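You operate a simulated robot arm through the tools that you are given. There is no shell and no other tool. Be economical: measure what you need, move in short steps, check, and stop when the job is done.

You are at the controls of a simulated two-armed robot. One attempt, no reset.

Task
Take the B grey module from the middle of the packing table and put it on the top of the reel stack marked twenty-one. Then fetch the guide roller from the middle of the packing table and stand it on the bearing there. Then take the guide roller with the orange cap on the ledge before the outgoing lanes and put it away on the top of the orange stand. Then stack the sample box labelled "1" from the ledge before the outgoing lanes on top of the sample box that says "2". Then open the low cupboard door, take the guide roller with the pink cap and put it in the upper shelf of the low cupboard and shut the door again. Keep to this order. Set down upright: grey module, guide roller, guide roller with the orange cap.

Only the result counts: the job must be done as asked and must still hold three seconds after the hand-in. Knocking over, shifting, dropping, spilling or breaking anything else fails it. Lids that push on must go on centred and level and be pressed home; caps that screw on are set level and turned clockwise until they are tight.

Robot
Two 7-joint arms with two-finger parallel grippers on one trunk, on a base that drives. Base frame: it is fixed to the floor where the robot stands at the start and does not move with it; the origin is under the middle of the robot, x ahead of it, y to its left, z up. Readings come in m, rad, newtons and seconds.
The left shoulder is at the start at [0.05, 0.161, 1.148], the right one opposite. With the tool pointing down near the work surface each hand reaches from about 0.1 to 0.68 m from the robot's upright axis, wherever it stands, measured 20 degrees to its own side. Places, roughly: guide roller with the pink cap (3x3x8 cm) [-0.8, 0.5, 0.8]; low cupboard door [-0.4, 2.1, 0.5]; top of the orange stand [-5.7, -9, 0.8]; top of the reel stack marked twenty-one [-2.3, -2.8, 0.4]; upper shelf of the low cupboard [-0.4, 2.2, 0.5]. Payload 3.43 kg a hand.
The tool frame of a hand sits at the grasp point between the pads (the TCP): z along the fingers, y along the line on which they close. The tips reach 0.03 m beyond it. Largest opening 0.094 m; finger width 0.028, thickness 0.01; the body of the gripper, 0.05 by 0.096 m, starts 0.055 m behind the TCP.
Orientation is that of the tool frame in the base frame, as [roll, pitch, yaw] about the fixed x, y, z axes, in that order (R = Rz(yaw) Ry(pitch) Rx(roll)). With the fingers straight down and closing along the base's y, the tool's x points along the base's -x, its y along +y and its z along -z.

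Tools
- The arms move only by the tool play_rows. It takes "left_motion", "right_motion" or both (then of equal length, played together; a hand with none holds still); each is a list of rows, each an object of numbers (a shift or turn left out is 0, a gripper value left out holds the last): "dx", "dy", "dz": the shift along the tool's x, y, z in cm; "wx", "wy", "wz": the turn, a rotation vector about the tool's x, y, z in degrees; "fingers": the gripper command, from -1 (shut) to 1 (fully open), values between in proportion. In form: [{"dx": .., "dy": .., "dz": .., "wx": .., "wy": .., "wz": .., "fingers": ..}, ...]. A call has 1 to 8 rows; each row is the pose to reach, as a shift and turn from the pose commanded when the call began, along the tool's axes at that moment. Each row takes 0.2 s and may step no farther than 0.05 m and 0.15 rad from the row before; otherwise, or with a gripper value out of range, the whole call is refused. Where a pose cannot be reached the arm comes as near as it can. A force on the tool above 40 N (or 10 N above the force at the start of the call, whichever is more), or a blocked arm, ends the call early, and 0.2 s more pass. Each finger travels about 0.045 m/s and halts on what it meets, pressing with about 37 N; the grip force reading is that of the motor and also rises with nothing between the fingers. The clock runs only during rows and for 0.2 s after the last one: add rows that repeat a pose to give the fingers time. The reply holds the time, the measured pose of the TCP, the force on the tool along the base axes, the opening and the grip force, in the units named above and with some noise, with the torque about the TCP (base axes, N m) and any sound that the robot's microphone picked up.
- Cameras (640 x 400 px; columns grow to the right, rows downward): "scene" is now at [0.0883, 0.0724, 1.2709]; the picture's right is [0.85, -0.53, 0.00], its down [-0.32, -0.50, -0.81] and it looks along [0.43, 0.68, -0.59] (base axes); focal length 214 px, centre (320, 200). "left" rides on the left gripper at [0.076, -0.014, -0.102] in its tool frame; the picture's right is [0.18, 0.98, 0.00], its down [-0.75, 0.14, -0.64] and it looks along [-0.63, 0.12, 0.77] (tool axes); focal length 243 px, centre (320, 200). "right" rides on the right gripper at [0.076, 0.014, -0.102] in its tool frame; the picture's right is [-0.18, 0.98, 0.00], its down [-0.75, -0.14, -0.64] and it looks along [-0.63, -0.12, 0.77] (tool axes); focal length 243 px, centre (320, 200). There is no depth. A picture from a camera that has moved, and an enlarged one, comes with that camera's place and axes in the base frame and with its lens.
- camera(camera): a new picture of that camera. It takes no simulated time.
- move_column(by): slides the trunk up (or, below 0, down) by that many m; the arms and the scene camera ride with it, the base frame stays. It gives what a move gives, with no picture.
- steer(legs): drives the robot by 1 to 6 legs, each [ahead, left, turn to the left] in m, m and rad, along the robot's own axes; the way and the turn of a leg run together, so that a leg with both is an arc; at most 1.5 m and 3.142 rad a leg. The arms and the cameras ride along, it lands a little off, and it stops where it bumps. It gives what a move gives.
- head_to(pan, tilt): turns the head with the scene camera to pan (to the left, within 1.396 rad either way) and tilt (down, from -0.506 to 1.204), counted from straight ahead of the robot. It gives what a move gives.
- inspect(camera, box): a new picture of the part [left, top, right, bottom] of that camera's present view, enlarged. It takes no simulated time.
- job_done(): hands the job in; it is judged then, once.

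Work in short steps. Places have to be worked out from the pictures, the camera data and where the tool is seen: move nearer, look again, correct. Check each grasp and each placing, and mend what went wrong. You have 186 turns and 166 pictures in all, those below and enlarged ones among them. Open the grippers and draw the arms clear of the work before you hand the job in, unless the task says otherwise; then end with one line.

The tools are called after "Call:" as name(argument=value, ...) on one line, values as JSON. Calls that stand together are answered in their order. play_rows: Moves the arms, as the interface text tells. Its arguments: {"type":"object","properties":{"left_motion":{"type":"array","items":{"type":"object","properties":{"dx":{"type":"number"},"dy":{"type":"number"},"dz":{"type":"number"},"wx":{"type":"number"},"wy":{"type":"number"},"wz":{"type":"number"},"fingers":{"type":"number"}}}},"right_motion":{"type":"array","items":{"type":"object","properties":{"dx":{"type":"number"},"dy":{"type":"number"},"dz":{"type":"number"},"wx":{"type":"number"},"wy":{"type":"number"},"wz":{"type":"number"},"fingers":{"type":"number"}}}}},"required":[]} The other tools are called the same way: move_column (by) slides the trunk up or down; steer (legs) drives the base; head_to (pan, tilt) turns the head that bears the scene camera; camera (camera) takes a picture; inspect (camera, box) takes an enlarged picture of a part of a camera's view; job_done () hands the job in.

At the start:

```text
time: 0.0
left_eef_pos: [0.2588, 0.3158, 1.147]
left_tool_rot: [-3.141, -0.001, -3.142]
left_force: [-0.3, -1.1, -0.6]
left_wrist_torque: [-0.02, 0.03, 0.0]
left_finger_gap: 0.0941
left_finger_force: 0.1
right_eef_pos: [0.2822, 0.0296, 1.1503]
right_tool_rot: [-3.141, 0.0, 3.141]
right_force: [0.2, -0.3, -0.1]
right_wrist_torque: [-0.02, 0.02, -0.03]
right_finger_gap: 0.0943
right_finger_force: 0.1
trunk travel left (down, up): [-0.175, 0.092]
robot x, y, heading: [-0.0012, 0.0048, -0.002]
head pan, tilt: [1.007, 0.632]
```

scene: 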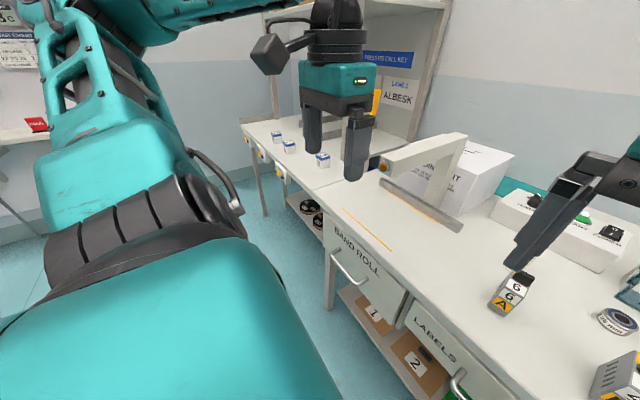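
right: 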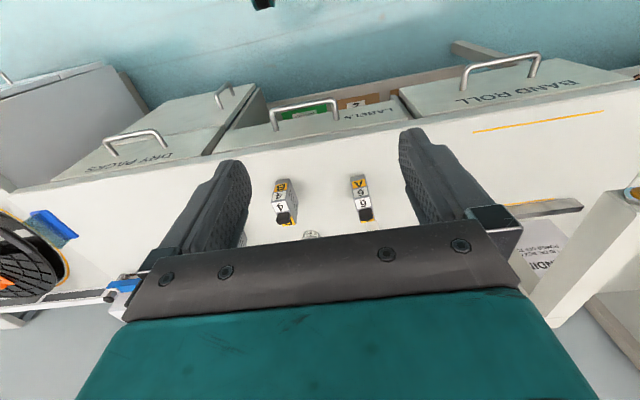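
left: 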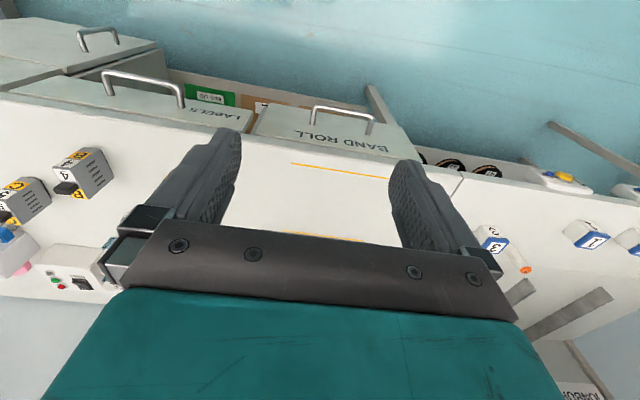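

I look straight ahead at the packing table first.

Call:
head_to(pan=0.0, tilt=0.75)

Call:
camera(camera="scene")

```text
time: 1.3
left_eef_pos: [0.26, 0.3165, 1.1485]
left_tool_rot: [-3.139, 0.001, 3.141]
left_force: [1.0, 0.5, -0.8]
left_wrist_torque: [-0.01, 0.04, 0.05]
left_finger_gap: 0.0943
left_finger_force: 0.1
right_eef_pos: [0.2823, 0.0298, 1.1514]
right_tool_rot: [3.14, 0.001, -3.141]
right_force: [-0.5, 0.7, 0.2]
right_wrist_torque: [-0.05, 0.0, -0.02]
right_finger_gap: 0.094
right_finger_force: 0.1
trunk travel left (down, up): [-0.175, 0.092]
robot x, y, heading: [0.0, -0.0001, -0.0]
head pan, tilt: [0.0, 0.75]
```

```text
162 pictures are left
camera scene: at [0.1245, -0.0014, 1.2607], right [0.0, -1.0, 0.0], down [-0.68, 0.0, -0.73], along [0.73, 0.0, -0.68], focal length 214 px, centre (320, 200)
```

scene: 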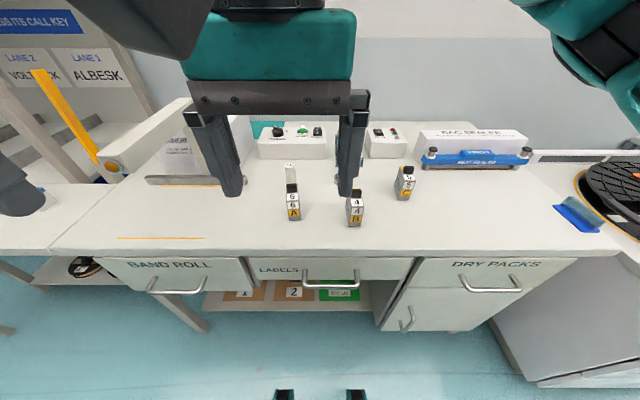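

Modules A, B, C and the guide roller stand ahead; I enlarge the middle.

Call:
inspect(camera="scene", box=[240, 110, 440, 240])

Call:
inspect(camera="right", box=[240, 150, 400, 250])

```text
3.08 times, centred on (340, 175) of scene
camera zoom: at [0.1245, -0.0014, 1.2607], right [0.0, -1.0, 0.0], down [-0.68, 0.0, -0.73], along [0.73, 0.0, -0.68], focal length 660 px, centre (258, 277)
```

zoom: 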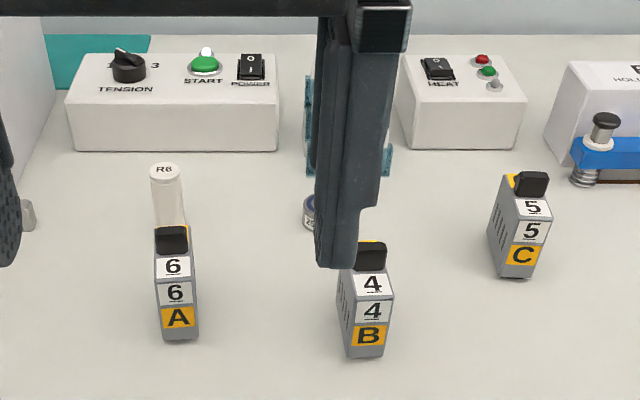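

```text
4.00 times, centred on (320, 200) of right
camera zoom: at [0.2052, 0.0437, 1.2541], right [0.18, 0.98, 0.0], down [0.75, -0.14, 0.64], along [0.63, -0.12, -0.77], focal length 970 px, centre (320, 200)
```

zoom: 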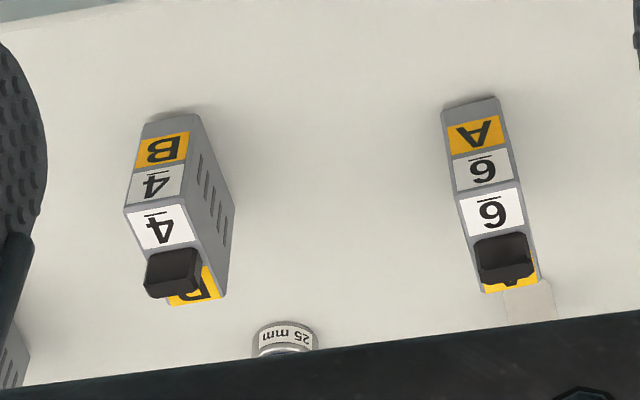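

B stands near (0.55,-0.105) with its front facing me, nearly square. I bring the right hand nearer to look with its camera.

Call:
play_rows(right_motion=[{"dx": -3, "dy": -2.2, "dz": 1.5}, {"dx": -6, "dy": -4.4, "dz": 3}, {"dx": -9, "dy": -6.6, "dz": 4.5}, {"dx": -12, "dy": -8.8, "dz": 6}, {"dx": -15, "dy": -11, "dz": 7.5}, {"dx": -18, "dy": -13.4, "dz": 9}, {"dx": -18, "dy": -13.4, "dz": 9}])

Call:
camera(camera="right")

Call:
camera(camera="scene")

```text
time: 2.9
left_eef_pos: [0.2607, 0.3163, 1.1481]
left_tool_rot: [3.14, 0.0, -3.141]
left_force: [-0.4, -0.3, 0.0]
left_wrist_torque: [0.03, -0.02, 0.01]
left_finger_gap: 0.094
left_finger_force: 0.0
right_eef_pos: [0.4626, -0.1053, 1.0626]
right_tool_rot: [3.141, 0.0, -3.141]
right_force: [0.0, -0.9, -0.5]
right_wrist_torque: [-0.01, -0.01, 0.02]
right_finger_gap: 0.0939
right_finger_force: 0.1
trunk travel left (down, up): [-0.175, 0.092]
robot x, y, heading: [-0.0037, -0.0019, -0.003]
head pan, tilt: [0.0, 0.75]
```

```text
159 pictures are left
camera right: at [0.3861, -0.0916, 1.1654], right [0.18, 0.98, 0.0], down [0.75, -0.14, 0.64], along [0.63, -0.12, -0.77], focal length 243 px, centre (320, 200)
```

right: 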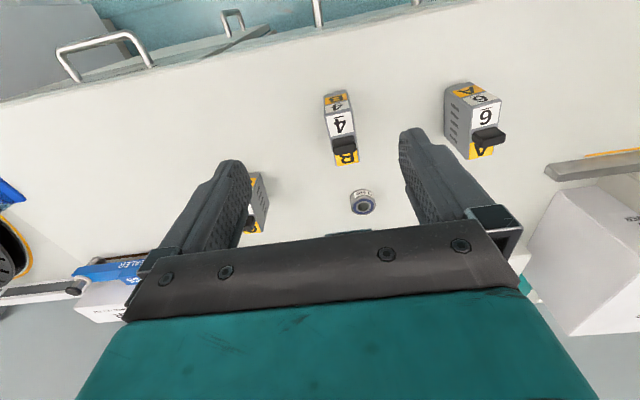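

```text
158 pictures are left
camera scene: at [0.1244, -0.0014, 1.2607], right [0.0, -1.0, 0.0], down [-0.68, 0.0, -0.73], along [0.73, 0.0, -0.68], focal length 214 px, centre (320, 200)
```

scene: 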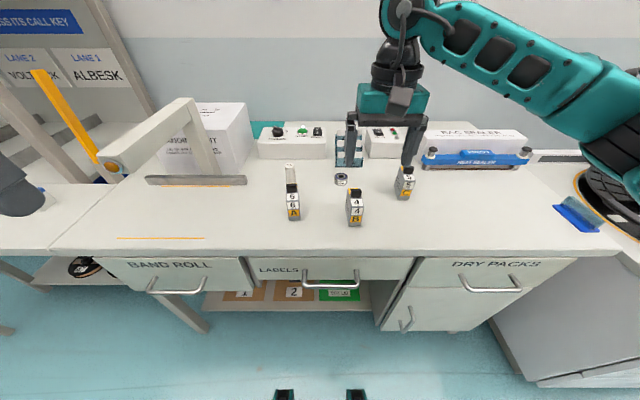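

Enlarging to find module B, the bearing and the roller.

Call:
inspect(camera="right", box=[280, 70, 520, 220])

Call:
inspect(camera="scene", box=[260, 120, 420, 240])

```text
2.67 times, centred on (400, 145) of right
camera zoom: at [0.3861, -0.0916, 1.1654], right [0.18, 0.98, 0.0], down [0.75, -0.14, 0.64], along [0.63, -0.12, -0.77], focal length 647 px, centre (107, 347)
```

zoom: 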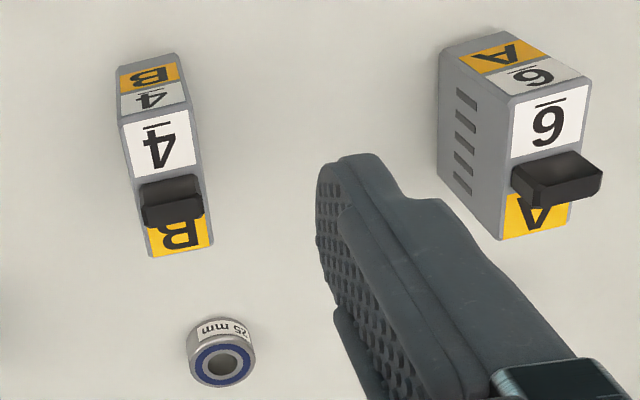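

```text
3.33 times, centred on (340, 180) of scene
camera zoom: at [0.1244, -0.0014, 1.2607], right [0.0, -1.0, 0.0], down [-0.68, 0.0, -0.73], along [0.73, 0.0, -0.68], focal length 715 px, centre (253, 267)
```

zoom: 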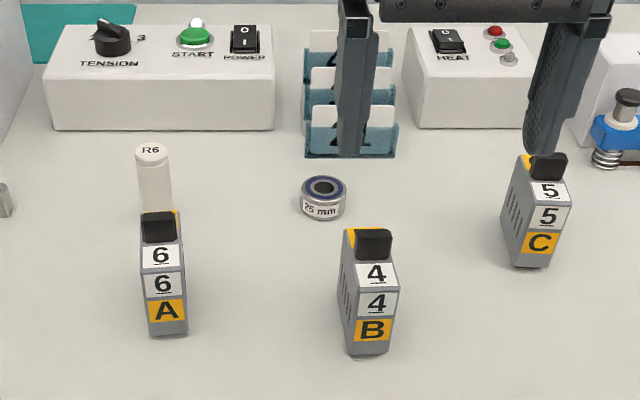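

Triangulating between scene and hand camera puts the table top at z≈0.836, B's centre at (0.514,-0.090), about 3×6.3×7.5 cm, yaw≈2.5°. I move over it and descend with open fingers.

Call:
play_rows(right_motion=[{"dx": -2.6, "dy": 0.8, "dz": 1, "wz": -1}, {"dx": -5.1, "dy": 1.5, "dz": 3, "wz": -2.5}, {"dx": -5.1, "dy": 1.5, "dz": 6, "wz": -2.5}, {"dx": -5.1, "dy": 1.5, "dz": 9, "wz": -2.5}, {"dx": -5.1, "dy": 1.5, "dz": 9, "wz": -2.5}])

Call:
camera(camera="right")

Call:
camera(camera="scene")

```text
time: 4.1
left_eef_pos: [0.2597, 0.3176, 1.1482]
left_tool_rot: [-3.14, 0.001, -3.141]
left_force: [-0.5, 1.0, -0.3]
left_wrist_torque: [0.01, 0.02, 0.0]
left_finger_gap: 0.0939
left_finger_force: 0.0
right_eef_pos: [0.5147, -0.0904, 0.9708]
right_tool_rot: [-3.14, -0.001, -3.097]
right_force: [-0.5, 0.0, -1.1]
right_wrist_torque: [0.02, 0.01, -0.02]
right_finger_gap: 0.094
right_finger_force: 0.1
trunk travel left (down, up): [-0.175, 0.092]
robot x, y, heading: [-0.0034, -0.0004, -0.0]
head pan, tilt: [0.0, 0.75]
```

```text
155 pictures are left
camera right: at [0.4364, -0.0796, 1.074], right [0.14, 0.99, 0.0], down [0.76, -0.11, 0.64], along [0.64, -0.09, -0.77], focal length 243 px, centre (320, 200)
```

right: 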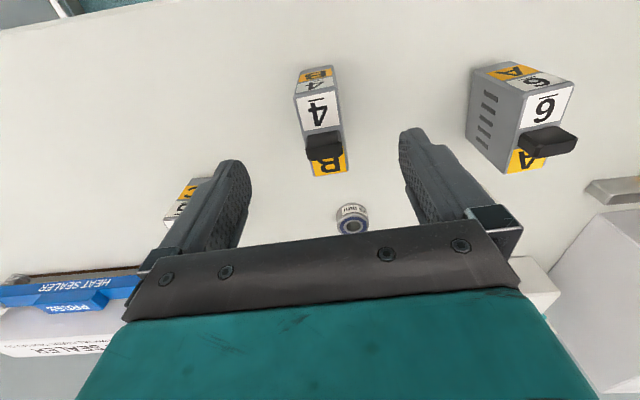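

```text
154 pictures are left
camera scene: at [0.1244, -0.0015, 1.2607], right [0.0, -1.0, 0.0], down [-0.68, 0.0, -0.73], along [0.73, 0.0, -0.68], focal length 214 px, centre (320, 200)
```

scene: 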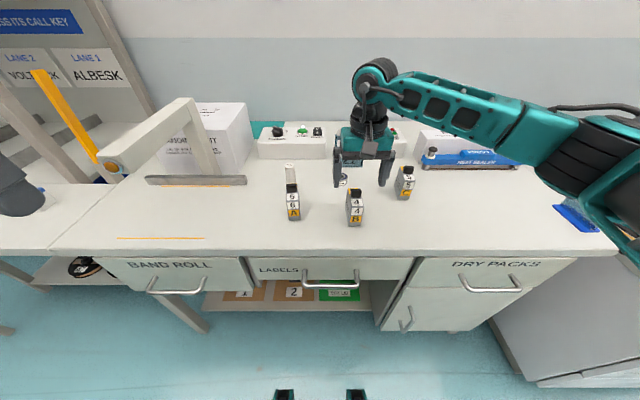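

Position agrees with both views. I go down to TCP z≈0.88.

Call:
play_rows(right_motion=[{"dz": 3}, {"dz": 6}, {"dz": 8.5}, {"dz": 8.5}])

Call:
camera(camera="right")

Call:
inspect(camera="scene", box=[260, 120, 420, 240])

```text
time: 5.1
left_eef_pos: [0.26, 0.3156, 1.1475]
left_tool_rot: [-3.14, 0.0, 3.141]
left_force: [0.0, 0.0, 0.4]
left_wrist_torque: [0.0, 0.02, 0.05]
left_finger_gap: 0.0941
left_finger_force: 0.1
right_eef_pos: [0.5132, -0.0885, 0.885]
right_tool_rot: [3.141, 0.002, -3.099]
right_force: [0.3, 0.7, 0.3]
right_wrist_torque: [-0.02, -0.01, -0.01]
right_finger_gap: 0.0942
right_finger_force: 0.1
trunk travel left (down, up): [-0.175, 0.092]
robot x, y, heading: [0.0011, 0.0003, -0.004]
head pan, tilt: [0.0, 0.75]
```

```text
153 pictures are left
camera right: at [0.4362, -0.0781, 0.9876], right [0.14, 0.99, 0.0], down [0.76, -0.11, 0.64], along [0.64, -0.09, -0.77], focal length 243 px, centre (320, 200)
```

right: 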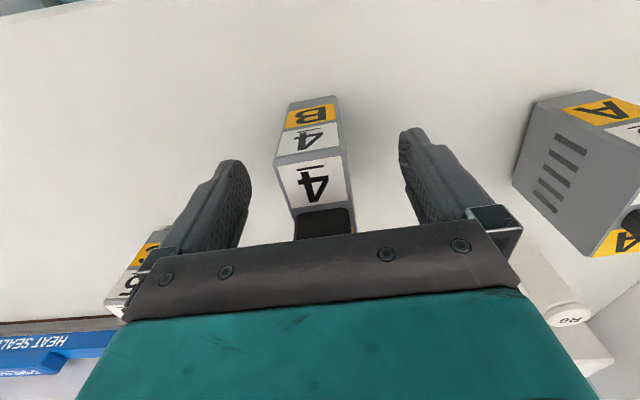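

```text
3.33 times, centred on (340, 180) of scene
camera zoom: at [0.1244, -0.0015, 1.2607], right [0.0, -1.0, 0.0], down [-0.68, 0.0, -0.73], along [0.73, 0.0, -0.68], focal length 715 px, centre (253, 267)
```

zoom: 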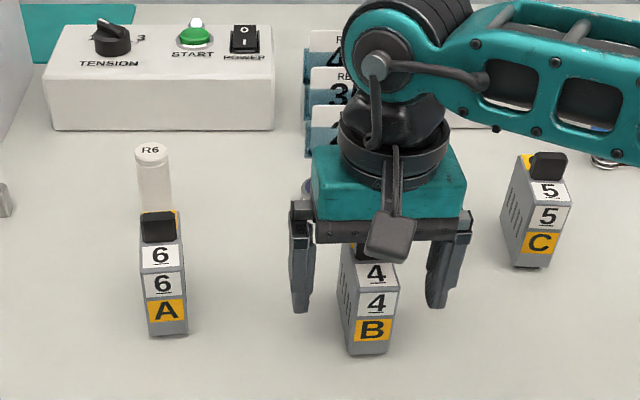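

The fingers straddle B centrally. I lower 1 cm more and close.

Call:
play_rows(right_motion=[{"dz": 1}, {"dz": 1, "fingers": -1}, {"dz": 1, "fingers": -1}, {"dz": 1, "fingers": -1}, {"dz": 1, "fingers": -1}, {"dz": 1, "fingers": -1}, {"dz": 1, "fingers": -1}])

Call:
camera(camera="right")

```text
time: 6.7
left_eef_pos: [0.2603, 0.3168, 1.146]
left_tool_rot: [-3.141, 0.0, -3.141]
left_force: [-0.5, 0.5, 0.2]
left_wrist_torque: [0.02, 0.02, 0.0]
left_finger_gap: 0.094
left_finger_force: 0.1
right_eef_pos: [0.5124, -0.0885, 0.8755]
right_tool_rot: [3.14, 0.001, -3.098]
right_force: [-0.5, -0.7, 0.3]
right_wrist_torque: [-0.04, 0.03, 0.01]
right_finger_gap: 0.0358
right_finger_force: 36.9
trunk travel left (down, up): [-0.175, 0.092]
robot x, y, heading: [0.0018, 0.0019, 0.0]
head pan, tilt: [0.0, 0.75]
```

```text
151 pictures are left
camera right: at [0.4359, -0.0773, 0.9778], right [0.14, 0.99, 0.0], down [0.76, -0.11, 0.64], along [0.64, -0.09, -0.77], focal length 243 px, centre (320, 200)
```

right: 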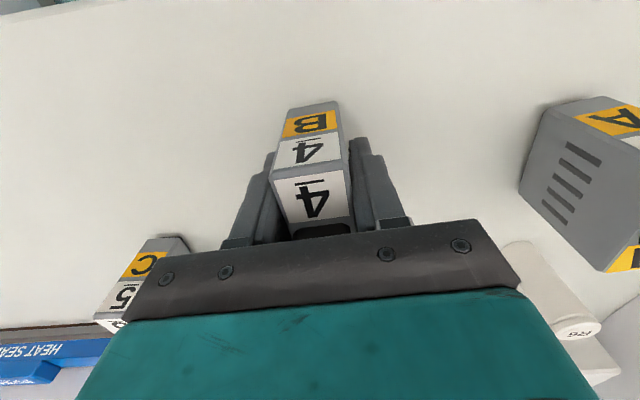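

Gripped at 3.6 cm. I lift and draw the hand back toward the robot.

Call:
play_rows(right_motion=[{"dz": -3}, {"dz": -7}, {"dz": -11}, {"dx": 2, "dz": -15}, {"dx": 6, "dz": -18}, {"dx": 10, "dy": -2, "dz": -20}, {"dx": 14, "dy": -4, "dz": -21}, {"dx": 17, "dy": -6, "dz": -22}])

Call:
camera(camera="right")

Call:
inspect(camera="scene", box=[260, 120, 420, 240])

```text
time: 8.5
left_eef_pos: [0.2599, 0.3158, 1.1467]
left_tool_rot: [-3.14, 0.003, -3.141]
left_force: [0.4, -0.1, 0.5]
left_wrist_torque: [0.01, 0.0, -0.02]
left_finger_gap: 0.0941
left_finger_force: 0.1
right_eef_pos: [0.3443, -0.1558, 1.0967]
right_tool_rot: [3.142, 0.002, -3.097]
right_force: [-0.6, 0.4, -1.9]
right_wrist_torque: [0.02, 0.0, 0.01]
right_finger_gap: 0.036
right_finger_force: 37.1
trunk travel left (down, up): [-0.175, 0.092]
robot x, y, heading: [-0.0004, -0.0035, 0.001]
head pan, tilt: [0.0, 0.75]
```

```text
150 pictures are left
camera right: at [0.2677, -0.1461, 1.2006], right [0.14, 0.99, 0.0], down [0.76, -0.11, 0.64], along [0.64, -0.09, -0.77], focal length 243 px, centre (320, 200)
```

right: 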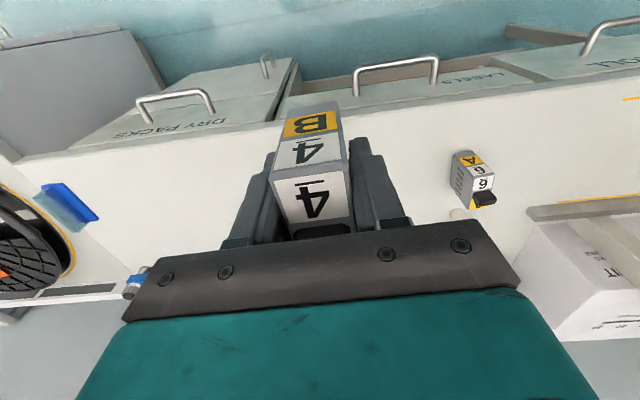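

```text
3.33 times, centred on (340, 180) of scene
camera zoom: at [0.1242, -0.0019, 1.2608], right [0.0, -1.0, 0.0], down [-0.68, 0.0, -0.73], along [0.73, 0.0, -0.68], focal length 715 px, centre (253, 267)
```

zoom: 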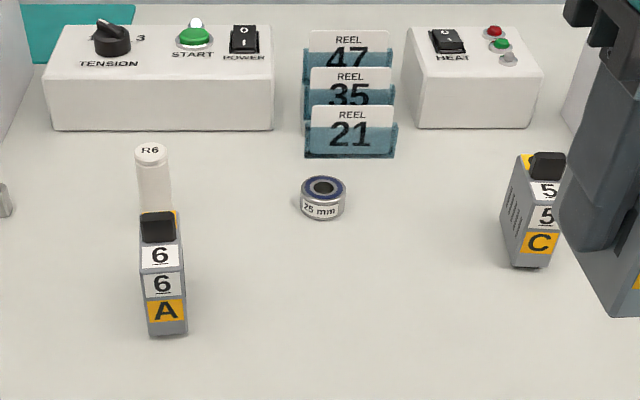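

B is held. I turn right on the spot partway and look where the reel stacks are.

Call:
steer(legs=[[-0.2, 0, 0], [0, 0, -1.5]])

Call:
head_to(pan=-0.7, tilt=0.35)

Call:
camera(camera="scene")

```text
time: 13.8
left_eef_pos: [0.1277, -0.2392, 1.1477]
left_tool_rot: [-3.141, 0.0, 1.637]
left_force: [-0.2, 0.4, -0.2]
left_wrist_torque: [0.0, -0.01, 0.01]
left_finger_gap: 0.0939
left_finger_force: 0.1
right_eef_pos: [-0.3388, -0.3561, 1.0968]
right_tool_rot: [3.141, 0.0, 1.681]
right_force: [0.9, -0.1, -1.0]
right_wrist_torque: [-0.03, 0.0, 0.0]
right_finger_gap: 0.0361
right_finger_force: 37.0
trunk travel left (down, up): [-0.175, 0.092]
robot x, y, heading: [-0.205, 0.0007, -1.503]
head pan, tilt: [0.0, 0.75]
```

```text
time: 14.8
left_eef_pos: [0.1269, -0.24, 1.1481]
left_tool_rot: [3.141, -0.002, 1.635]
left_force: [-0.4, 0.4, -0.5]
left_wrist_torque: [-0.02, 0.0, 0.02]
left_finger_gap: 0.0943
left_finger_force: 0.2
right_eef_pos: [-0.3391, -0.3553, 1.0974]
right_tool_rot: [3.141, -0.001, 1.68]
right_force: [0.6, 1.2, -1.8]
right_wrist_torque: [0.02, -0.02, 0.01]
right_finger_gap: 0.036
right_finger_force: 37.2
trunk travel left (down, up): [-0.175, 0.092]
robot x, y, heading: [-0.2082, -0.0007, -1.509]
head pan, tilt: [-0.7, 0.351]
```

```text
148 pictures are left
camera scene: at [-0.2566, -0.1165, 1.2963], right [-0.81, 0.59, 0.0], down [0.2, 0.28, -0.94], along [-0.56, -0.76, -0.34], focal length 214 px, centre (320, 200)
```

scene: 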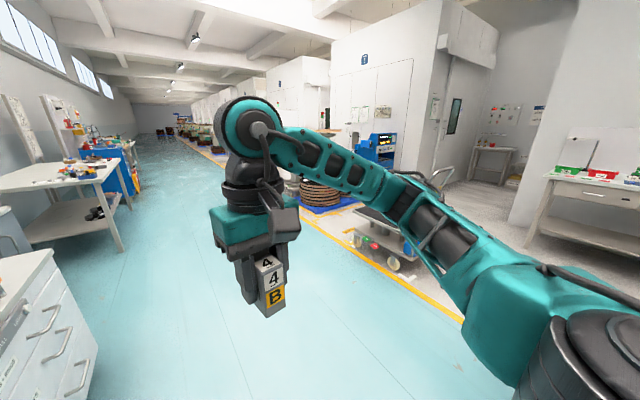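

The reel stack is visible beyond the yellow line; enlarging.

Call:
inspect(camera="scene", box=[260, 120, 460, 280])

```text
2.50 times, centred on (360, 200) of scene
camera zoom: at [-0.2566, -0.1165, 1.2963], right [-0.81, 0.59, 0.0], down [0.2, 0.28, -0.94], along [-0.56, -0.76, -0.34], focal length 536 px, centre (220, 200)
```

zoom: 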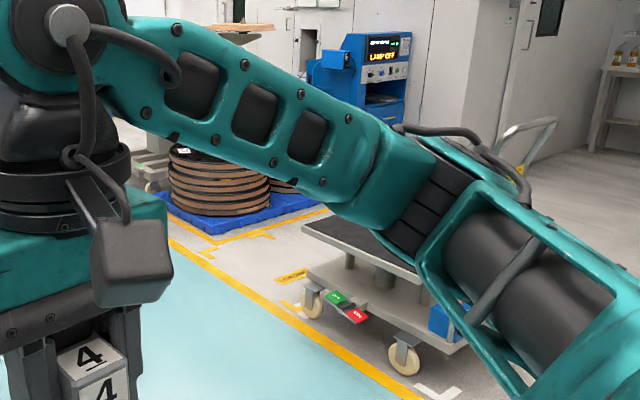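

I drive down the aisle to about (-1.3,-2.6), then turn to face -x.

Call:
steer(legs=[[1.26, -0.62, 0], [1.26, -0.62, 0], [0, 0, -1.63]])

Call:
head_to(pan=0.0, tilt=0.65)

Call:
camera(camera="scene")

```text
time: 32.3
left_eef_pos: [-1.5578, -2.8869, 1.1474]
left_tool_rot: [-3.142, 0.002, -0.01]
left_force: [-0.2, 1.0, 0.8]
left_wrist_torque: [-0.01, -0.02, 0.01]
left_finger_gap: 0.0937
left_finger_force: 0.0
right_eef_pos: [-1.6381, -2.4124, 1.0972]
right_tool_rot: [3.141, -0.001, 0.033]
right_force: [0.1, -1.2, -1.7]
right_wrist_torque: [-0.02, 0.01, -0.02]
right_finger_gap: 0.0361
right_finger_force: 37.7
trunk travel left (down, up): [-0.175, 0.092]
robot x, y, heading: [-1.2934, -2.5747, 3.132]
head pan, tilt: [-0.7, 0.351]
```

```text
time: 33.4
left_eef_pos: [-1.5575, -2.8865, 1.148]
left_tool_rot: [3.141, 0.001, -0.01]
left_force: [0.4, -0.1, -0.3]
left_wrist_torque: [0.01, 0.0, -0.02]
left_finger_gap: 0.0942
left_finger_force: 0.2
right_eef_pos: [-1.6383, -2.4126, 1.0968]
right_tool_rot: [-3.142, -0.001, 0.034]
right_force: [0.1, 0.6, -1.9]
right_wrist_torque: [0.03, -0.03, 0.02]
right_finger_gap: 0.036
right_finger_force: 36.4
trunk travel left (down, up): [-0.175, 0.092]
robot x, y, heading: [-1.2963, -2.574, 3.124]
head pan, tilt: [0.0, 0.649]
```

```text
146 pictures are left
camera scene: at [-1.4195, -2.5729, 1.2693], right [0.01, 1.0, 0.0], down [0.6, -0.01, -0.8], along [-0.8, 0.01, -0.6], focal length 214 px, centre (320, 200)
```

scene: 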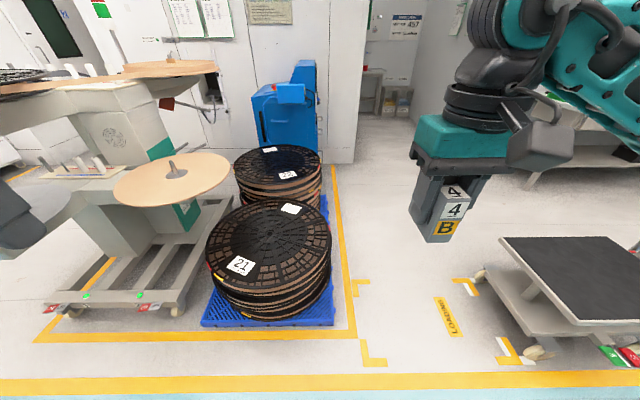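

The near stack bears "21"; its top centre is near (-2.2,-2.83,0.4). I move forward-left to stand about 0.57 m from it.

Call:
steer(legs=[[0.0, 0.32, 0], [0.29, 0, 0.017]])

Call:
head_to(pan=0.0, tilt=0.95)

Call:
camera(camera="scene")

Call:
camera(camera="right")

```text
time: 37.2
left_eef_pos: [-1.8455, -3.2174, 1.147]
left_tool_rot: [3.139, -0.001, 0.009]
left_force: [-0.1, -0.2, 0.0]
left_wrist_torque: [0.01, -0.02, 0.0]
left_finger_gap: 0.094
left_finger_force: 0.1
right_eef_pos: [-1.9361, -2.7457, 1.0962]
right_tool_rot: [-3.141, 0.0, 0.054]
right_force: [-0.4, 0.6, -1.1]
right_wrist_torque: [-0.05, -0.06, -0.02]
right_finger_gap: 0.0359
right_finger_force: 37.0
trunk travel left (down, up): [-0.175, 0.092]
robot x, y, heading: [-1.5871, -2.8991, -3.127]
head pan, tilt: [0.0, 0.649]
```

```text
time: 38.0
left_eef_pos: [-1.8459, -3.2188, 1.1481]
left_tool_rot: [-3.141, 0.0, 0.011]
left_force: [-0.2, 0.5, 0.2]
left_wrist_torque: [0.0, -0.02, 0.02]
left_finger_gap: 0.0941
left_finger_force: 0.1
right_eef_pos: [-1.9346, -2.7461, 1.097]
right_tool_rot: [3.141, 0.0, 0.056]
right_force: [-0.6, -0.3, -1.6]
right_wrist_torque: [-0.02, 0.0, 0.0]
right_finger_gap: 0.0359
right_finger_force: 36.6
trunk travel left (down, up): [-0.175, 0.092]
robot x, y, heading: [-1.5919, -2.9011, -3.133]
head pan, tilt: [0.0, 0.949]
```

```text
145 pictures are left
camera scene: at [-1.6994, -2.9014, 1.2452], right [-0.01, 1.0, 0.0], down [0.81, 0.01, -0.58], along [-0.58, -0.01, -0.81], focal length 214 px, centre (320, 200)
```

scene: 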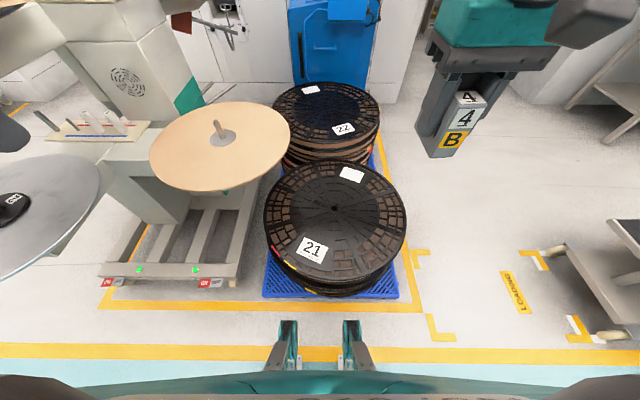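

```text
144 pictures are left
camera right: at [-1.8594, -2.7562, 1.2005], right [-0.13, -0.99, 0.0], down [-0.76, 0.1, 0.64], along [-0.64, 0.08, -0.77], focal length 243 px, centre (320, 200)
```

right: 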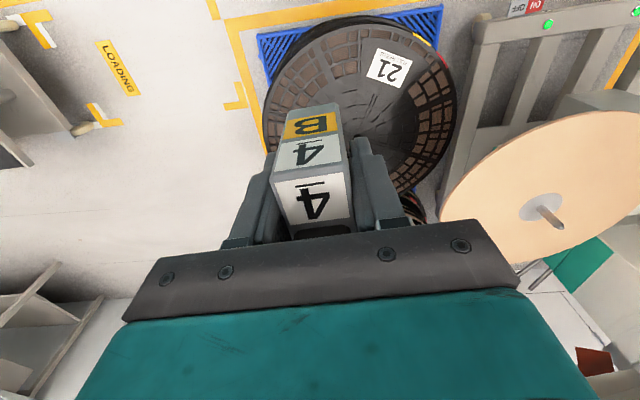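

Top centre ≈(-2.23,-2.84,0.42). I raise the left hand first so it stays clear of the silver reel when I lower the trunk.

Call:
play_rows(left_motion=[{"dz": -4}, {"dz": -8}, {"dz": -12}, {"dz": -14}])

Call:
camera(camera="left")

Call:
move_column(by=-0.17)

```text
time: 39.0
left_eef_pos: [-1.8448, -3.2195, 1.2877]
left_tool_rot: [-3.138, 0.001, 0.013]
left_force: [0.0, 0.1, 0.2]
left_wrist_torque: [0.04, 0.0, -0.01]
left_finger_gap: 0.0939
left_finger_force: 0.1
right_eef_pos: [-1.9356, -2.7459, 1.0969]
right_tool_rot: [3.141, -0.001, 0.055]
right_force: [0.7, 0.7, -2.2]
right_wrist_torque: [-0.02, -0.01, 0.02]
right_finger_gap: 0.036
right_finger_force: 37.4
trunk travel left (down, up): [-0.175, 0.092]
robot x, y, heading: [-1.5847, -2.899, -3.135]
head pan, tilt: [0.0, 0.949]
```

```text
143 pictures are left
camera left: at [-1.768, -3.2039, 1.3902], right [0.19, -0.98, 0.0], down [-0.75, -0.15, 0.64], along [-0.63, -0.12, -0.77], focal length 243 px, centre (320, 200)
```

left: 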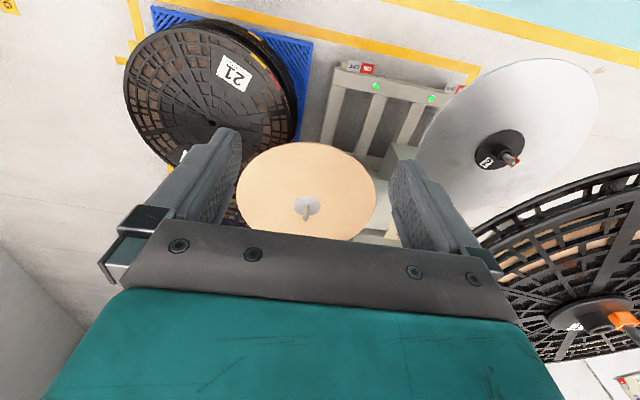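

```text
time: 40.9
left_eef_pos: [-1.8447, -3.2185, 1.1169]
left_tool_rot: [-3.141, 0.0, 0.01]
left_force: [0.4, -0.2, 0.0]
left_wrist_torque: [-0.01, 0.02, -0.03]
left_finger_gap: 0.094
left_finger_force: 0.1
right_eef_pos: [-1.9346, -2.7454, 0.9265]
right_tool_rot: [3.141, -0.001, 0.054]
right_force: [-0.4, -0.5, -1.4]
right_wrist_torque: [0.02, -0.01, 0.02]
right_finger_gap: 0.0358
right_finger_force: 36.9
trunk travel left (down, up): [-0.005, 0.262]
robot x, y, heading: [-1.5894, -2.898, -3.131]
head pan, tilt: [0.0, 0.949]
```

Now I move the right hand above the stack, part way down.

Call:
play_rows(right_motion=[{"dx": -4, "dy": 1.3, "dz": 1}, {"dx": -8, "dy": 2.6, "dz": 3}, {"dx": -12, "dy": 3.9, "dz": 5}, {"dx": -16, "dy": 5.2, "dz": 7}, {"dx": -20, "dy": 6.6, "dz": 9}, {"dx": -22, "dy": 7.3, "dz": 13}, {"dx": -22, "dy": 7.3, "dz": 17}, {"dx": -22, "dy": 7.3, "dz": 20}])

Call:
camera(camera="right")

Call:
camera(camera="scene")

```text
time: 42.7
left_eef_pos: [-1.8453, -3.2184, 1.117]
left_tool_rot: [-3.141, 0.0, 0.011]
left_force: [-0.1, -0.2, 0.1]
left_wrist_torque: [0.0, -0.04, 0.03]
left_finger_gap: 0.0939
left_finger_force: 0.0
right_eef_pos: [-2.1518, -2.8303, 0.7265]
right_tool_rot: [-3.14, 0.002, 0.054]
right_force: [0.5, -0.7, -1.9]
right_wrist_torque: [-0.02, -0.03, -0.03]
right_finger_gap: 0.0358
right_finger_force: 36.9
trunk travel left (down, up): [-0.005, 0.262]
robot x, y, heading: [-1.5909, -2.8959, -3.128]
head pan, tilt: [0.0, 0.949]
```

```text
142 pictures are left
camera right: at [-2.0752, -2.8414, 0.8306], right [-0.13, -0.99, 0.0], down [-0.76, 0.1, 0.64], along [-0.64, 0.08, -0.77], focal length 243 px, centre (320, 200)
```

right: 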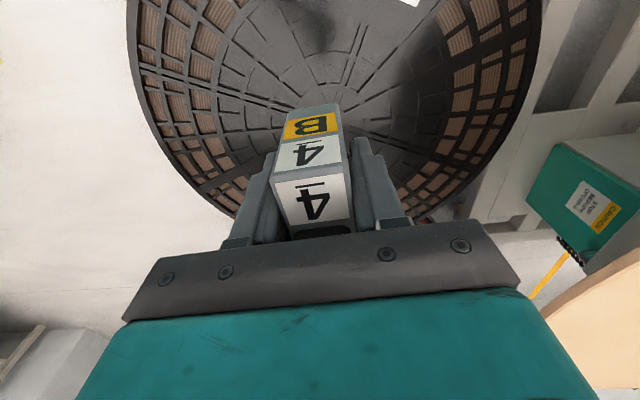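

```text
141 pictures are left
camera scene: at [-1.6995, -2.9014, 1.0752], right [-0.01, 1.0, 0.0], down [0.81, 0.01, -0.58], along [-0.58, -0.01, -0.81], focal length 214 px, centre (320, 200)
```

scene: 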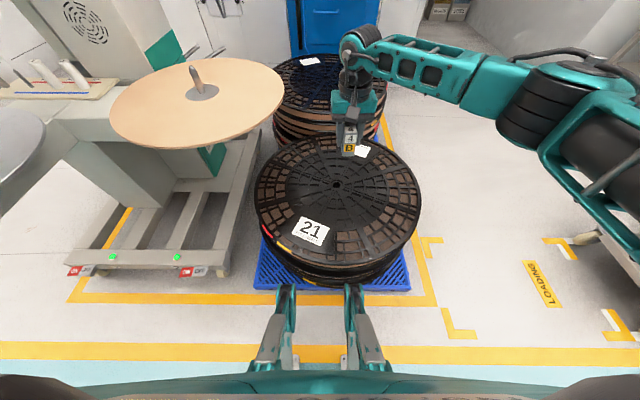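

Target spot lies on the flat inner part of the stack top. I descend to z≈0.53 and check.

Call:
play_rows(right_motion=[{"dz": 4}, {"dz": 8}, {"dz": 12}, {"dz": 16}, {"dz": 19}, {"dz": 19}])

Call:
camera(camera="right")

Call:
inspect(camera="scene", box=[240, 100, 440, 300])

```text
time: 44.1
left_eef_pos: [-1.8451, -3.2189, 1.1171]
left_tool_rot: [3.141, 0.001, 0.011]
left_force: [-0.4, 0.6, 0.5]
left_wrist_torque: [0.0, 0.0, 0.0]
left_finger_gap: 0.094
left_finger_force: 0.0
right_eef_pos: [-2.1527, -2.8331, 0.5395]
right_tool_rot: [-3.142, 0.002, 0.054]
right_force: [-0.5, 0.5, -2.0]
right_wrist_torque: [-0.04, 0.0, 0.0]
right_finger_gap: 0.0359
right_finger_force: 37.7
trunk travel left (down, up): [-0.005, 0.262]
robot x, y, heading: [-1.5898, -2.8996, -3.132]
head pan, tilt: [0.0, 0.949]
```

```text
140 pictures are left
camera right: at [-2.0767, -2.8425, 0.6422], right [-0.13, -0.99, 0.0], down [-0.76, 0.1, 0.64], along [-0.64, 0.08, -0.77], focal length 243 px, centre (320, 200)
```

right: 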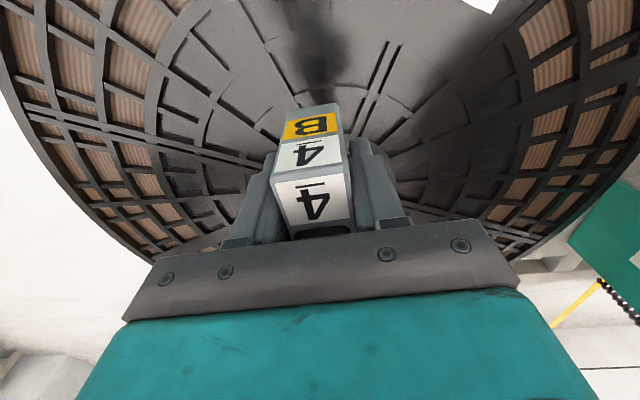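

```text
2.00 times, centred on (340, 200) of scene
camera zoom: at [-1.6994, -2.9015, 1.0752], right [-0.01, 1.0, 0.0], down [0.81, 0.01, -0.58], along [-0.58, -0.01, -0.81], focal length 429 px, centre (280, 200)
```

zoom: 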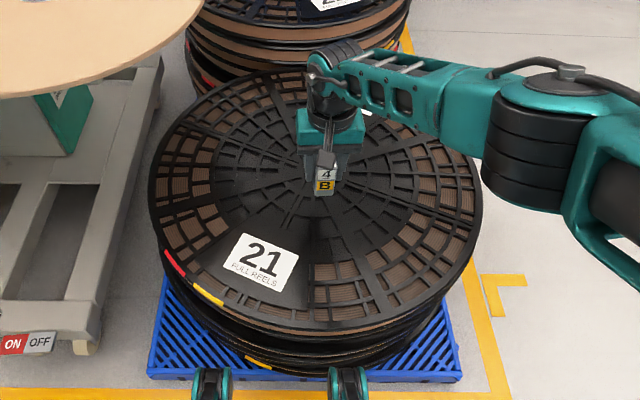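

Still some cm above. I descend in small rows watching force.

Call:
play_rows(right_motion=[{"dz": 2}, {"dz": 4}, {"dz": 4.7}, {"dz": 5.4}, {"dz": 5.4}])

Call:
inspect(camera="scene", box=[300, 130, 400, 220])

```text
time: 45.3
left_eef_pos: [-1.8455, -3.219, 1.1173]
left_tool_rot: [3.141, 0.0, 0.01]
left_force: [0.1, 0.2, 0.9]
left_wrist_torque: [0.0, 0.03, 0.02]
left_finger_gap: 0.094
left_finger_force: 0.1
right_eef_pos: [-2.1398, -2.8271, 0.4988]
right_tool_rot: [3.141, 0.001, 0.052]
right_force: [-0.3, -0.3, -1.6]
right_wrist_torque: [-0.02, 0.03, 0.01]
right_finger_gap: 0.036
right_finger_force: 36.5
right hand out of reach, approached as far as the arm can: row 2, 3, 4, 5
trunk travel left (down, up): [-0.005, 0.262]
robot x, y, heading: [-1.5882, -2.8976, -3.128]
head pan, tilt: [0.0, 0.949]
```

```text
4.44 times, centred on (350, 175) of scene
camera zoom: at [-1.6994, -2.9014, 1.0752], right [-0.01, 1.0, 0.0], down [0.81, 0.01, -0.58], along [-0.58, -0.01, -0.81], focal length 953 px, centre (187, 311)
```

zoom: 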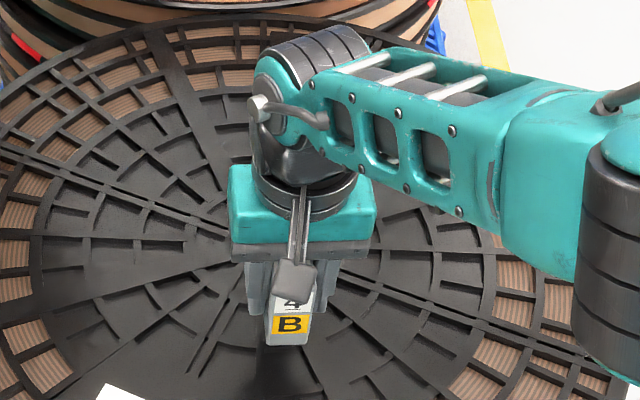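

The arm is out of reach here. I raise a little, drive 9 cm closer (clearance to the pallet is more), and pull the hand back accordingly.

Call:
play_rows(right_motion=[{"dz": -3}, {"dz": -3}])

Call:
steer(legs=[[0.09, 0, 0]])

Call:
play_rows(right_motion=[{"dx": 4}, {"dx": 8}, {"dx": 11}, {"dx": 11}])

Call:
camera(camera="right")

```text
time: 45.9
left_eef_pos: [-1.8459, -3.2185, 1.1159]
left_tool_rot: [3.141, 0.001, 0.01]
left_force: [-0.6, 0.0, 0.0]
left_wrist_torque: [0.01, 0.0, 0.0]
left_finger_gap: 0.094
left_finger_force: 0.0
right_eef_pos: [-2.1406, -2.827, 0.5296]
right_tool_rot: [-3.141, 0.001, 0.054]
right_force: [0.6, -0.8, -2.0]
right_wrist_torque: [0.02, 0.0, 0.03]
right_finger_gap: 0.0359
right_finger_force: 36.6
trunk travel left (down, up): [-0.005, 0.262]
robot x, y, heading: [-1.5871, -2.9008, -3.133]
head pan, tilt: [0.0, 0.949]
```

```text
time: 46.9
left_eef_pos: [-1.8662, -3.2201, 1.1175]
left_tool_rot: [-3.141, 0.0, 0.01]
left_force: [0.0, 0.5, 0.0]
left_wrist_torque: [-0.03, 0.0, -0.01]
left_finger_gap: 0.0942
left_finger_force: 0.1
right_eef_pos: [-2.1586, -2.8256, 0.5265]
right_tool_rot: [-3.141, -0.001, 0.053]
right_force: [0.2, 0.2, -1.6]
right_wrist_torque: [-0.01, -0.01, 0.0]
right_finger_gap: 0.036
right_finger_force: 37.2
trunk travel left (down, up): [-0.005, 0.262]
robot x, y, heading: [-1.6105, -2.8974, -3.136]
head pan, tilt: [0.0, 0.949]
stopped in leg 1: the robot was blocked; the commanded pose is now the measured one
```

```text
time: 47.9
left_eef_pos: [-1.8656, -3.2195, 1.1167]
left_tool_rot: [-3.14, -0.002, 0.01]
left_force: [-0.2, -0.1, 0.3]
left_wrist_torque: [0.01, -0.01, -0.02]
left_finger_gap: 0.0939
left_finger_force: 0.1
right_eef_pos: [-2.0503, -2.8196, 0.527]
right_tool_rot: [-3.14, -0.001, 0.051]
right_force: [-0.3, 0.0, -1.6]
right_wrist_torque: [0.0, -0.01, -0.05]
right_finger_gap: 0.0361
right_finger_force: 36.6
trunk travel left (down, up): [-0.005, 0.262]
robot x, y, heading: [-1.6089, -2.9031, -3.129]
head pan, tilt: [0.0, 0.949]
```

```text
137 pictures are left
camera right: at [-1.9745, -2.8307, 0.6304], right [-0.13, -0.99, 0.0], down [-0.76, 0.1, 0.64], along [-0.64, 0.09, -0.77], focal length 243 px, centre (320, 200)
```

right: 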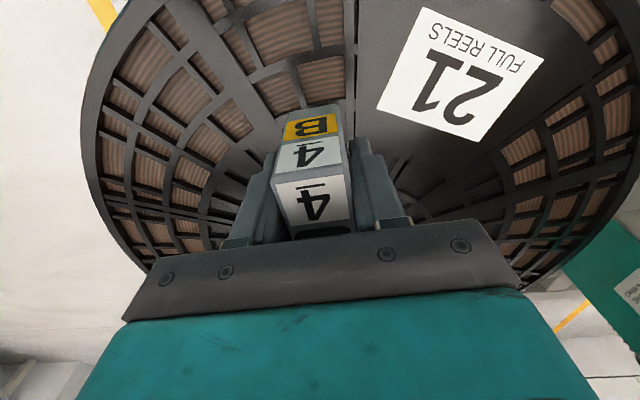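

The base met the pallet; I stop there. I take the hand to x≈-2.09 and descend again.

Call:
play_rows(right_motion=[{"dx": -3.5}, {"dx": -3.5, "dz": 2}, {"dx": -3.5, "dz": 4}, {"dx": -3.5, "dz": 5}, {"dx": -3.5, "dz": 5}])

Call:
camera(camera="right")

Call:
inspect(camera="scene", box=[280, 130, 440, 250])

```text
time: 49.1
left_eef_pos: [-1.8663, -3.2196, 1.1169]
left_tool_rot: [-3.139, -0.003, 0.01]
left_force: [1.0, -0.2, 0.4]
left_wrist_torque: [0.0, 0.03, 0.02]
left_finger_gap: 0.0939
left_finger_force: 0.0
right_eef_pos: [-2.0846, -2.8222, 0.4761]
right_tool_rot: [-3.141, -0.001, 0.051]
right_force: [0.0, -0.5, -1.8]
right_wrist_torque: [0.0, -0.04, 0.0]
right_finger_gap: 0.0358
right_finger_force: 37.2
trunk travel left (down, up): [-0.005, 0.262]
robot x, y, heading: [-1.6085, -2.8991, -3.133]
head pan, tilt: [0.0, 0.949]
```

```text
136 pictures are left
camera right: at [-2.008, -2.8325, 0.58], right [-0.13, -0.99, 0.0], down [-0.76, 0.1, 0.64], along [-0.64, 0.09, -0.77], focal length 243 px, centre (320, 200)
```

right: 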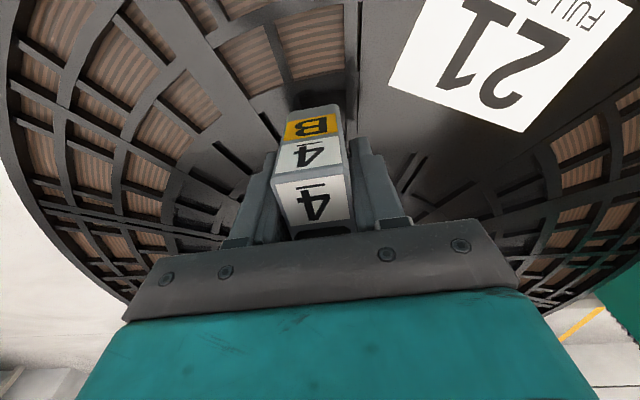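

```text
3.33 times, centred on (360, 190) of scene
camera zoom: at [-1.7196, -2.9022, 1.0752], right [-0.01, 1.0, 0.0], down [0.81, 0.01, -0.58], along [-0.58, -0.01, -0.81], focal length 715 px, centre (187, 233)
```

zoom: 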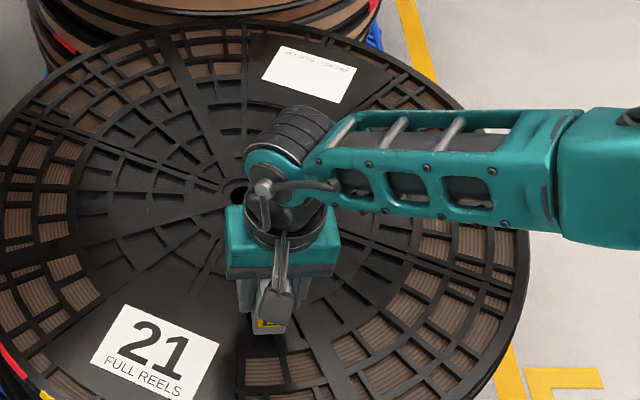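

Still not in contact; I continue down 1 cm at a time.

Call:
play_rows(right_motion=[{"dx": -2, "dz": 0.7}, {"dx": -2, "dz": 1.4}, {"dx": -2, "dz": 2.1}, {"dx": -2, "dz": 2.8}, {"dx": -2, "dz": 2.8}])

Call:
camera(camera="right")

```text
time: 50.0
left_eef_pos: [-1.8658, -3.2194, 1.1163]
left_tool_rot: [-3.139, -0.001, 0.01]
left_force: [-0.4, 0.2, -0.5]
left_wrist_torque: [-0.02, 0.01, 0.0]
left_finger_gap: 0.0943
left_finger_force: 0.1
right_eef_pos: [-2.1092, -2.8231, 0.4566]
right_tool_rot: [-3.141, 0.007, 0.05]
right_force: [3.0, 0.9, 14.7]
right_wrist_torque: [0.03, 0.08, 0.0]
right_finger_gap: 0.0361
right_finger_force: 37.3
trunk travel left (down, up): [-0.005, 0.262]
robot x, y, heading: [-1.6085, -2.9, -3.136]
head pan, tilt: [0.0, 0.949]
stopped in row 4 (right hand): the force on the tool passed its limit (the readings are from after the stop); the commanded pose is now the measured one
```

```text
134 pictures are left
camera right: at [-2.0323, -2.8345, 0.5599], right [-0.13, -0.99, 0.0], down [-0.76, 0.1, 0.65], along [-0.64, 0.09, -0.76], focal length 243 px, centre (320, 200)
```

right: 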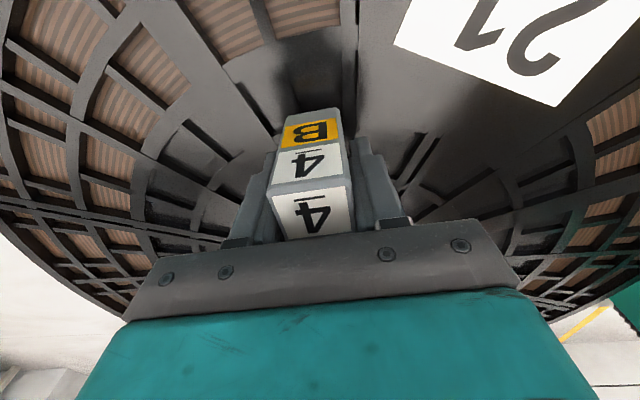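

Contact felt. I open the fingers to release.

Call:
play_rows(right_motion=[{"dz": -0.1, "fingers": 0.6}, {"dz": -0.1, "fingers": 0.6}, {"dz": -0.1, "fingers": 0.6}, {"dz": -0.1, "fingers": 0.6}, {"dz": -0.1, "fingers": 0.6}])

Call:
camera(camera="right")

```text
time: 51.2
left_eef_pos: [-1.8646, -3.2201, 1.1166]
left_tool_rot: [-3.14, 0.001, 0.012]
left_force: [0.1, 0.3, 0.2]
left_wrist_torque: [0.05, 0.01, -0.01]
left_finger_gap: 0.0939
left_finger_force: 0.1
right_eef_pos: [-2.1087, -2.8231, 0.458]
right_tool_rot: [3.141, 0.005, 0.049]
right_force: [-4.4, -0.3, 15.4]
right_wrist_torque: [0.05, -0.12, 0.0]
right_finger_gap: 0.0753
right_finger_force: 0.0
trunk travel left (down, up): [-0.005, 0.262]
robot x, y, heading: [-1.6129, -2.9022, -3.135]
head pan, tilt: [0.0, 0.949]
```

```text
133 pictures are left
camera right: at [-2.0319, -2.8343, 0.56], right [-0.13, -0.99, 0.0], down [-0.76, 0.1, 0.65], along [-0.64, 0.09, -0.76], focal length 243 px, centre (320, 200)
```

right: 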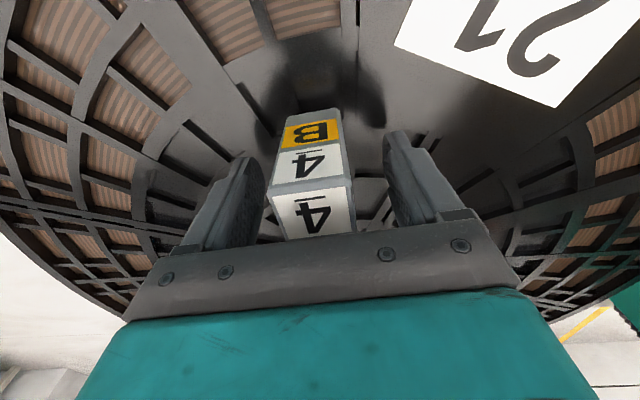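

Some upward force remains; I rise gently and look.

Call:
play_rows(right_motion=[{"dz": -0.7}, {"dz": -1.5}, {"dz": -1.5}])

Call:
camera(camera="right")

```text
time: 52.0
left_eef_pos: [-1.8659, -3.2196, 1.1167]
left_tool_rot: [-3.139, 0.0, 0.01]
left_force: [-0.9, -0.3, 0.8]
left_wrist_torque: [0.02, -0.01, -0.01]
left_finger_gap: 0.0939
left_finger_force: 0.2
right_eef_pos: [-2.1085, -2.8228, 0.4703]
right_tool_rot: [-3.14, 0.003, 0.049]
right_force: [0.2, 0.7, 0.2]
right_wrist_torque: [0.01, -0.01, -0.03]
right_finger_gap: 0.0754
right_finger_force: 0.2
trunk travel left (down, up): [-0.005, 0.262]
robot x, y, heading: [-1.6052, -2.8959, -3.13]
head pan, tilt: [0.0, 0.949]
```

```text
132 pictures are left
camera right: at [-2.0313, -2.8337, 0.5739], right [-0.13, -0.99, 0.0], down [-0.76, 0.1, 0.64], along [-0.64, 0.09, -0.76], focal length 243 px, centre (320, 200)
```

right: 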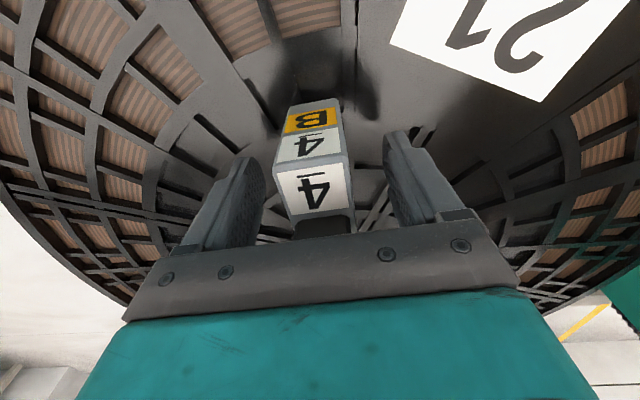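

B stays on the stack. I rise up well clear.

Call:
play_rows(right_motion=[{"dz": -3}, {"dz": -7}, {"dz": -12}, {"dz": -16}, {"dz": -20}, {"dx": 5, "dz": -22}, {"dx": 10, "dz": -24}, {"dx": 10, "dz": -24}])

Call:
inspect(camera="scene", box=[240, 100, 440, 300])

Call:
camera(camera="right")

```text
refused: row 6 steps farther than a row can; nothing moved
```

```text
2.00 times, centred on (340, 200) of scene
camera zoom: at [-1.7195, -2.9022, 1.0752], right [-0.01, 1.0, 0.0], down [0.81, 0.01, -0.58], along [-0.58, 0.0, -0.81], focal length 429 px, centre (280, 200)
```

zoom: 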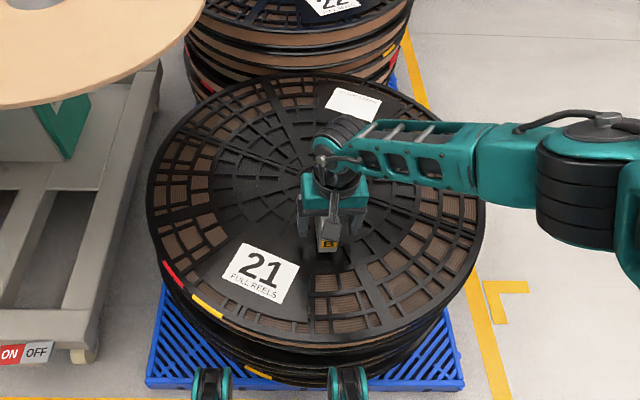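

```text
130 pictures are left
camera right: at [-2.0313, -2.8337, 0.5739], right [-0.13, -0.99, 0.0], down [-0.76, 0.1, 0.64], along [-0.64, 0.09, -0.76], focal length 243 px, centre (320, 200)
```

right: 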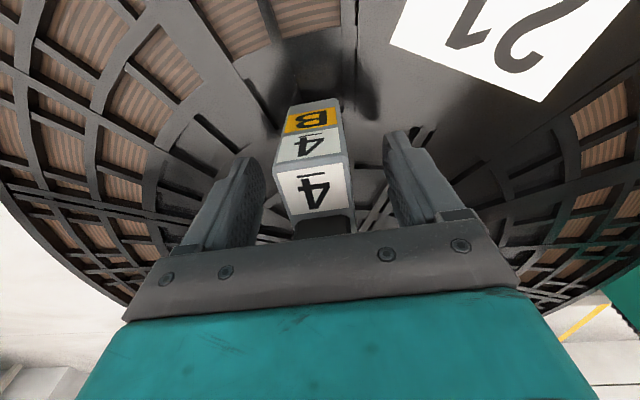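

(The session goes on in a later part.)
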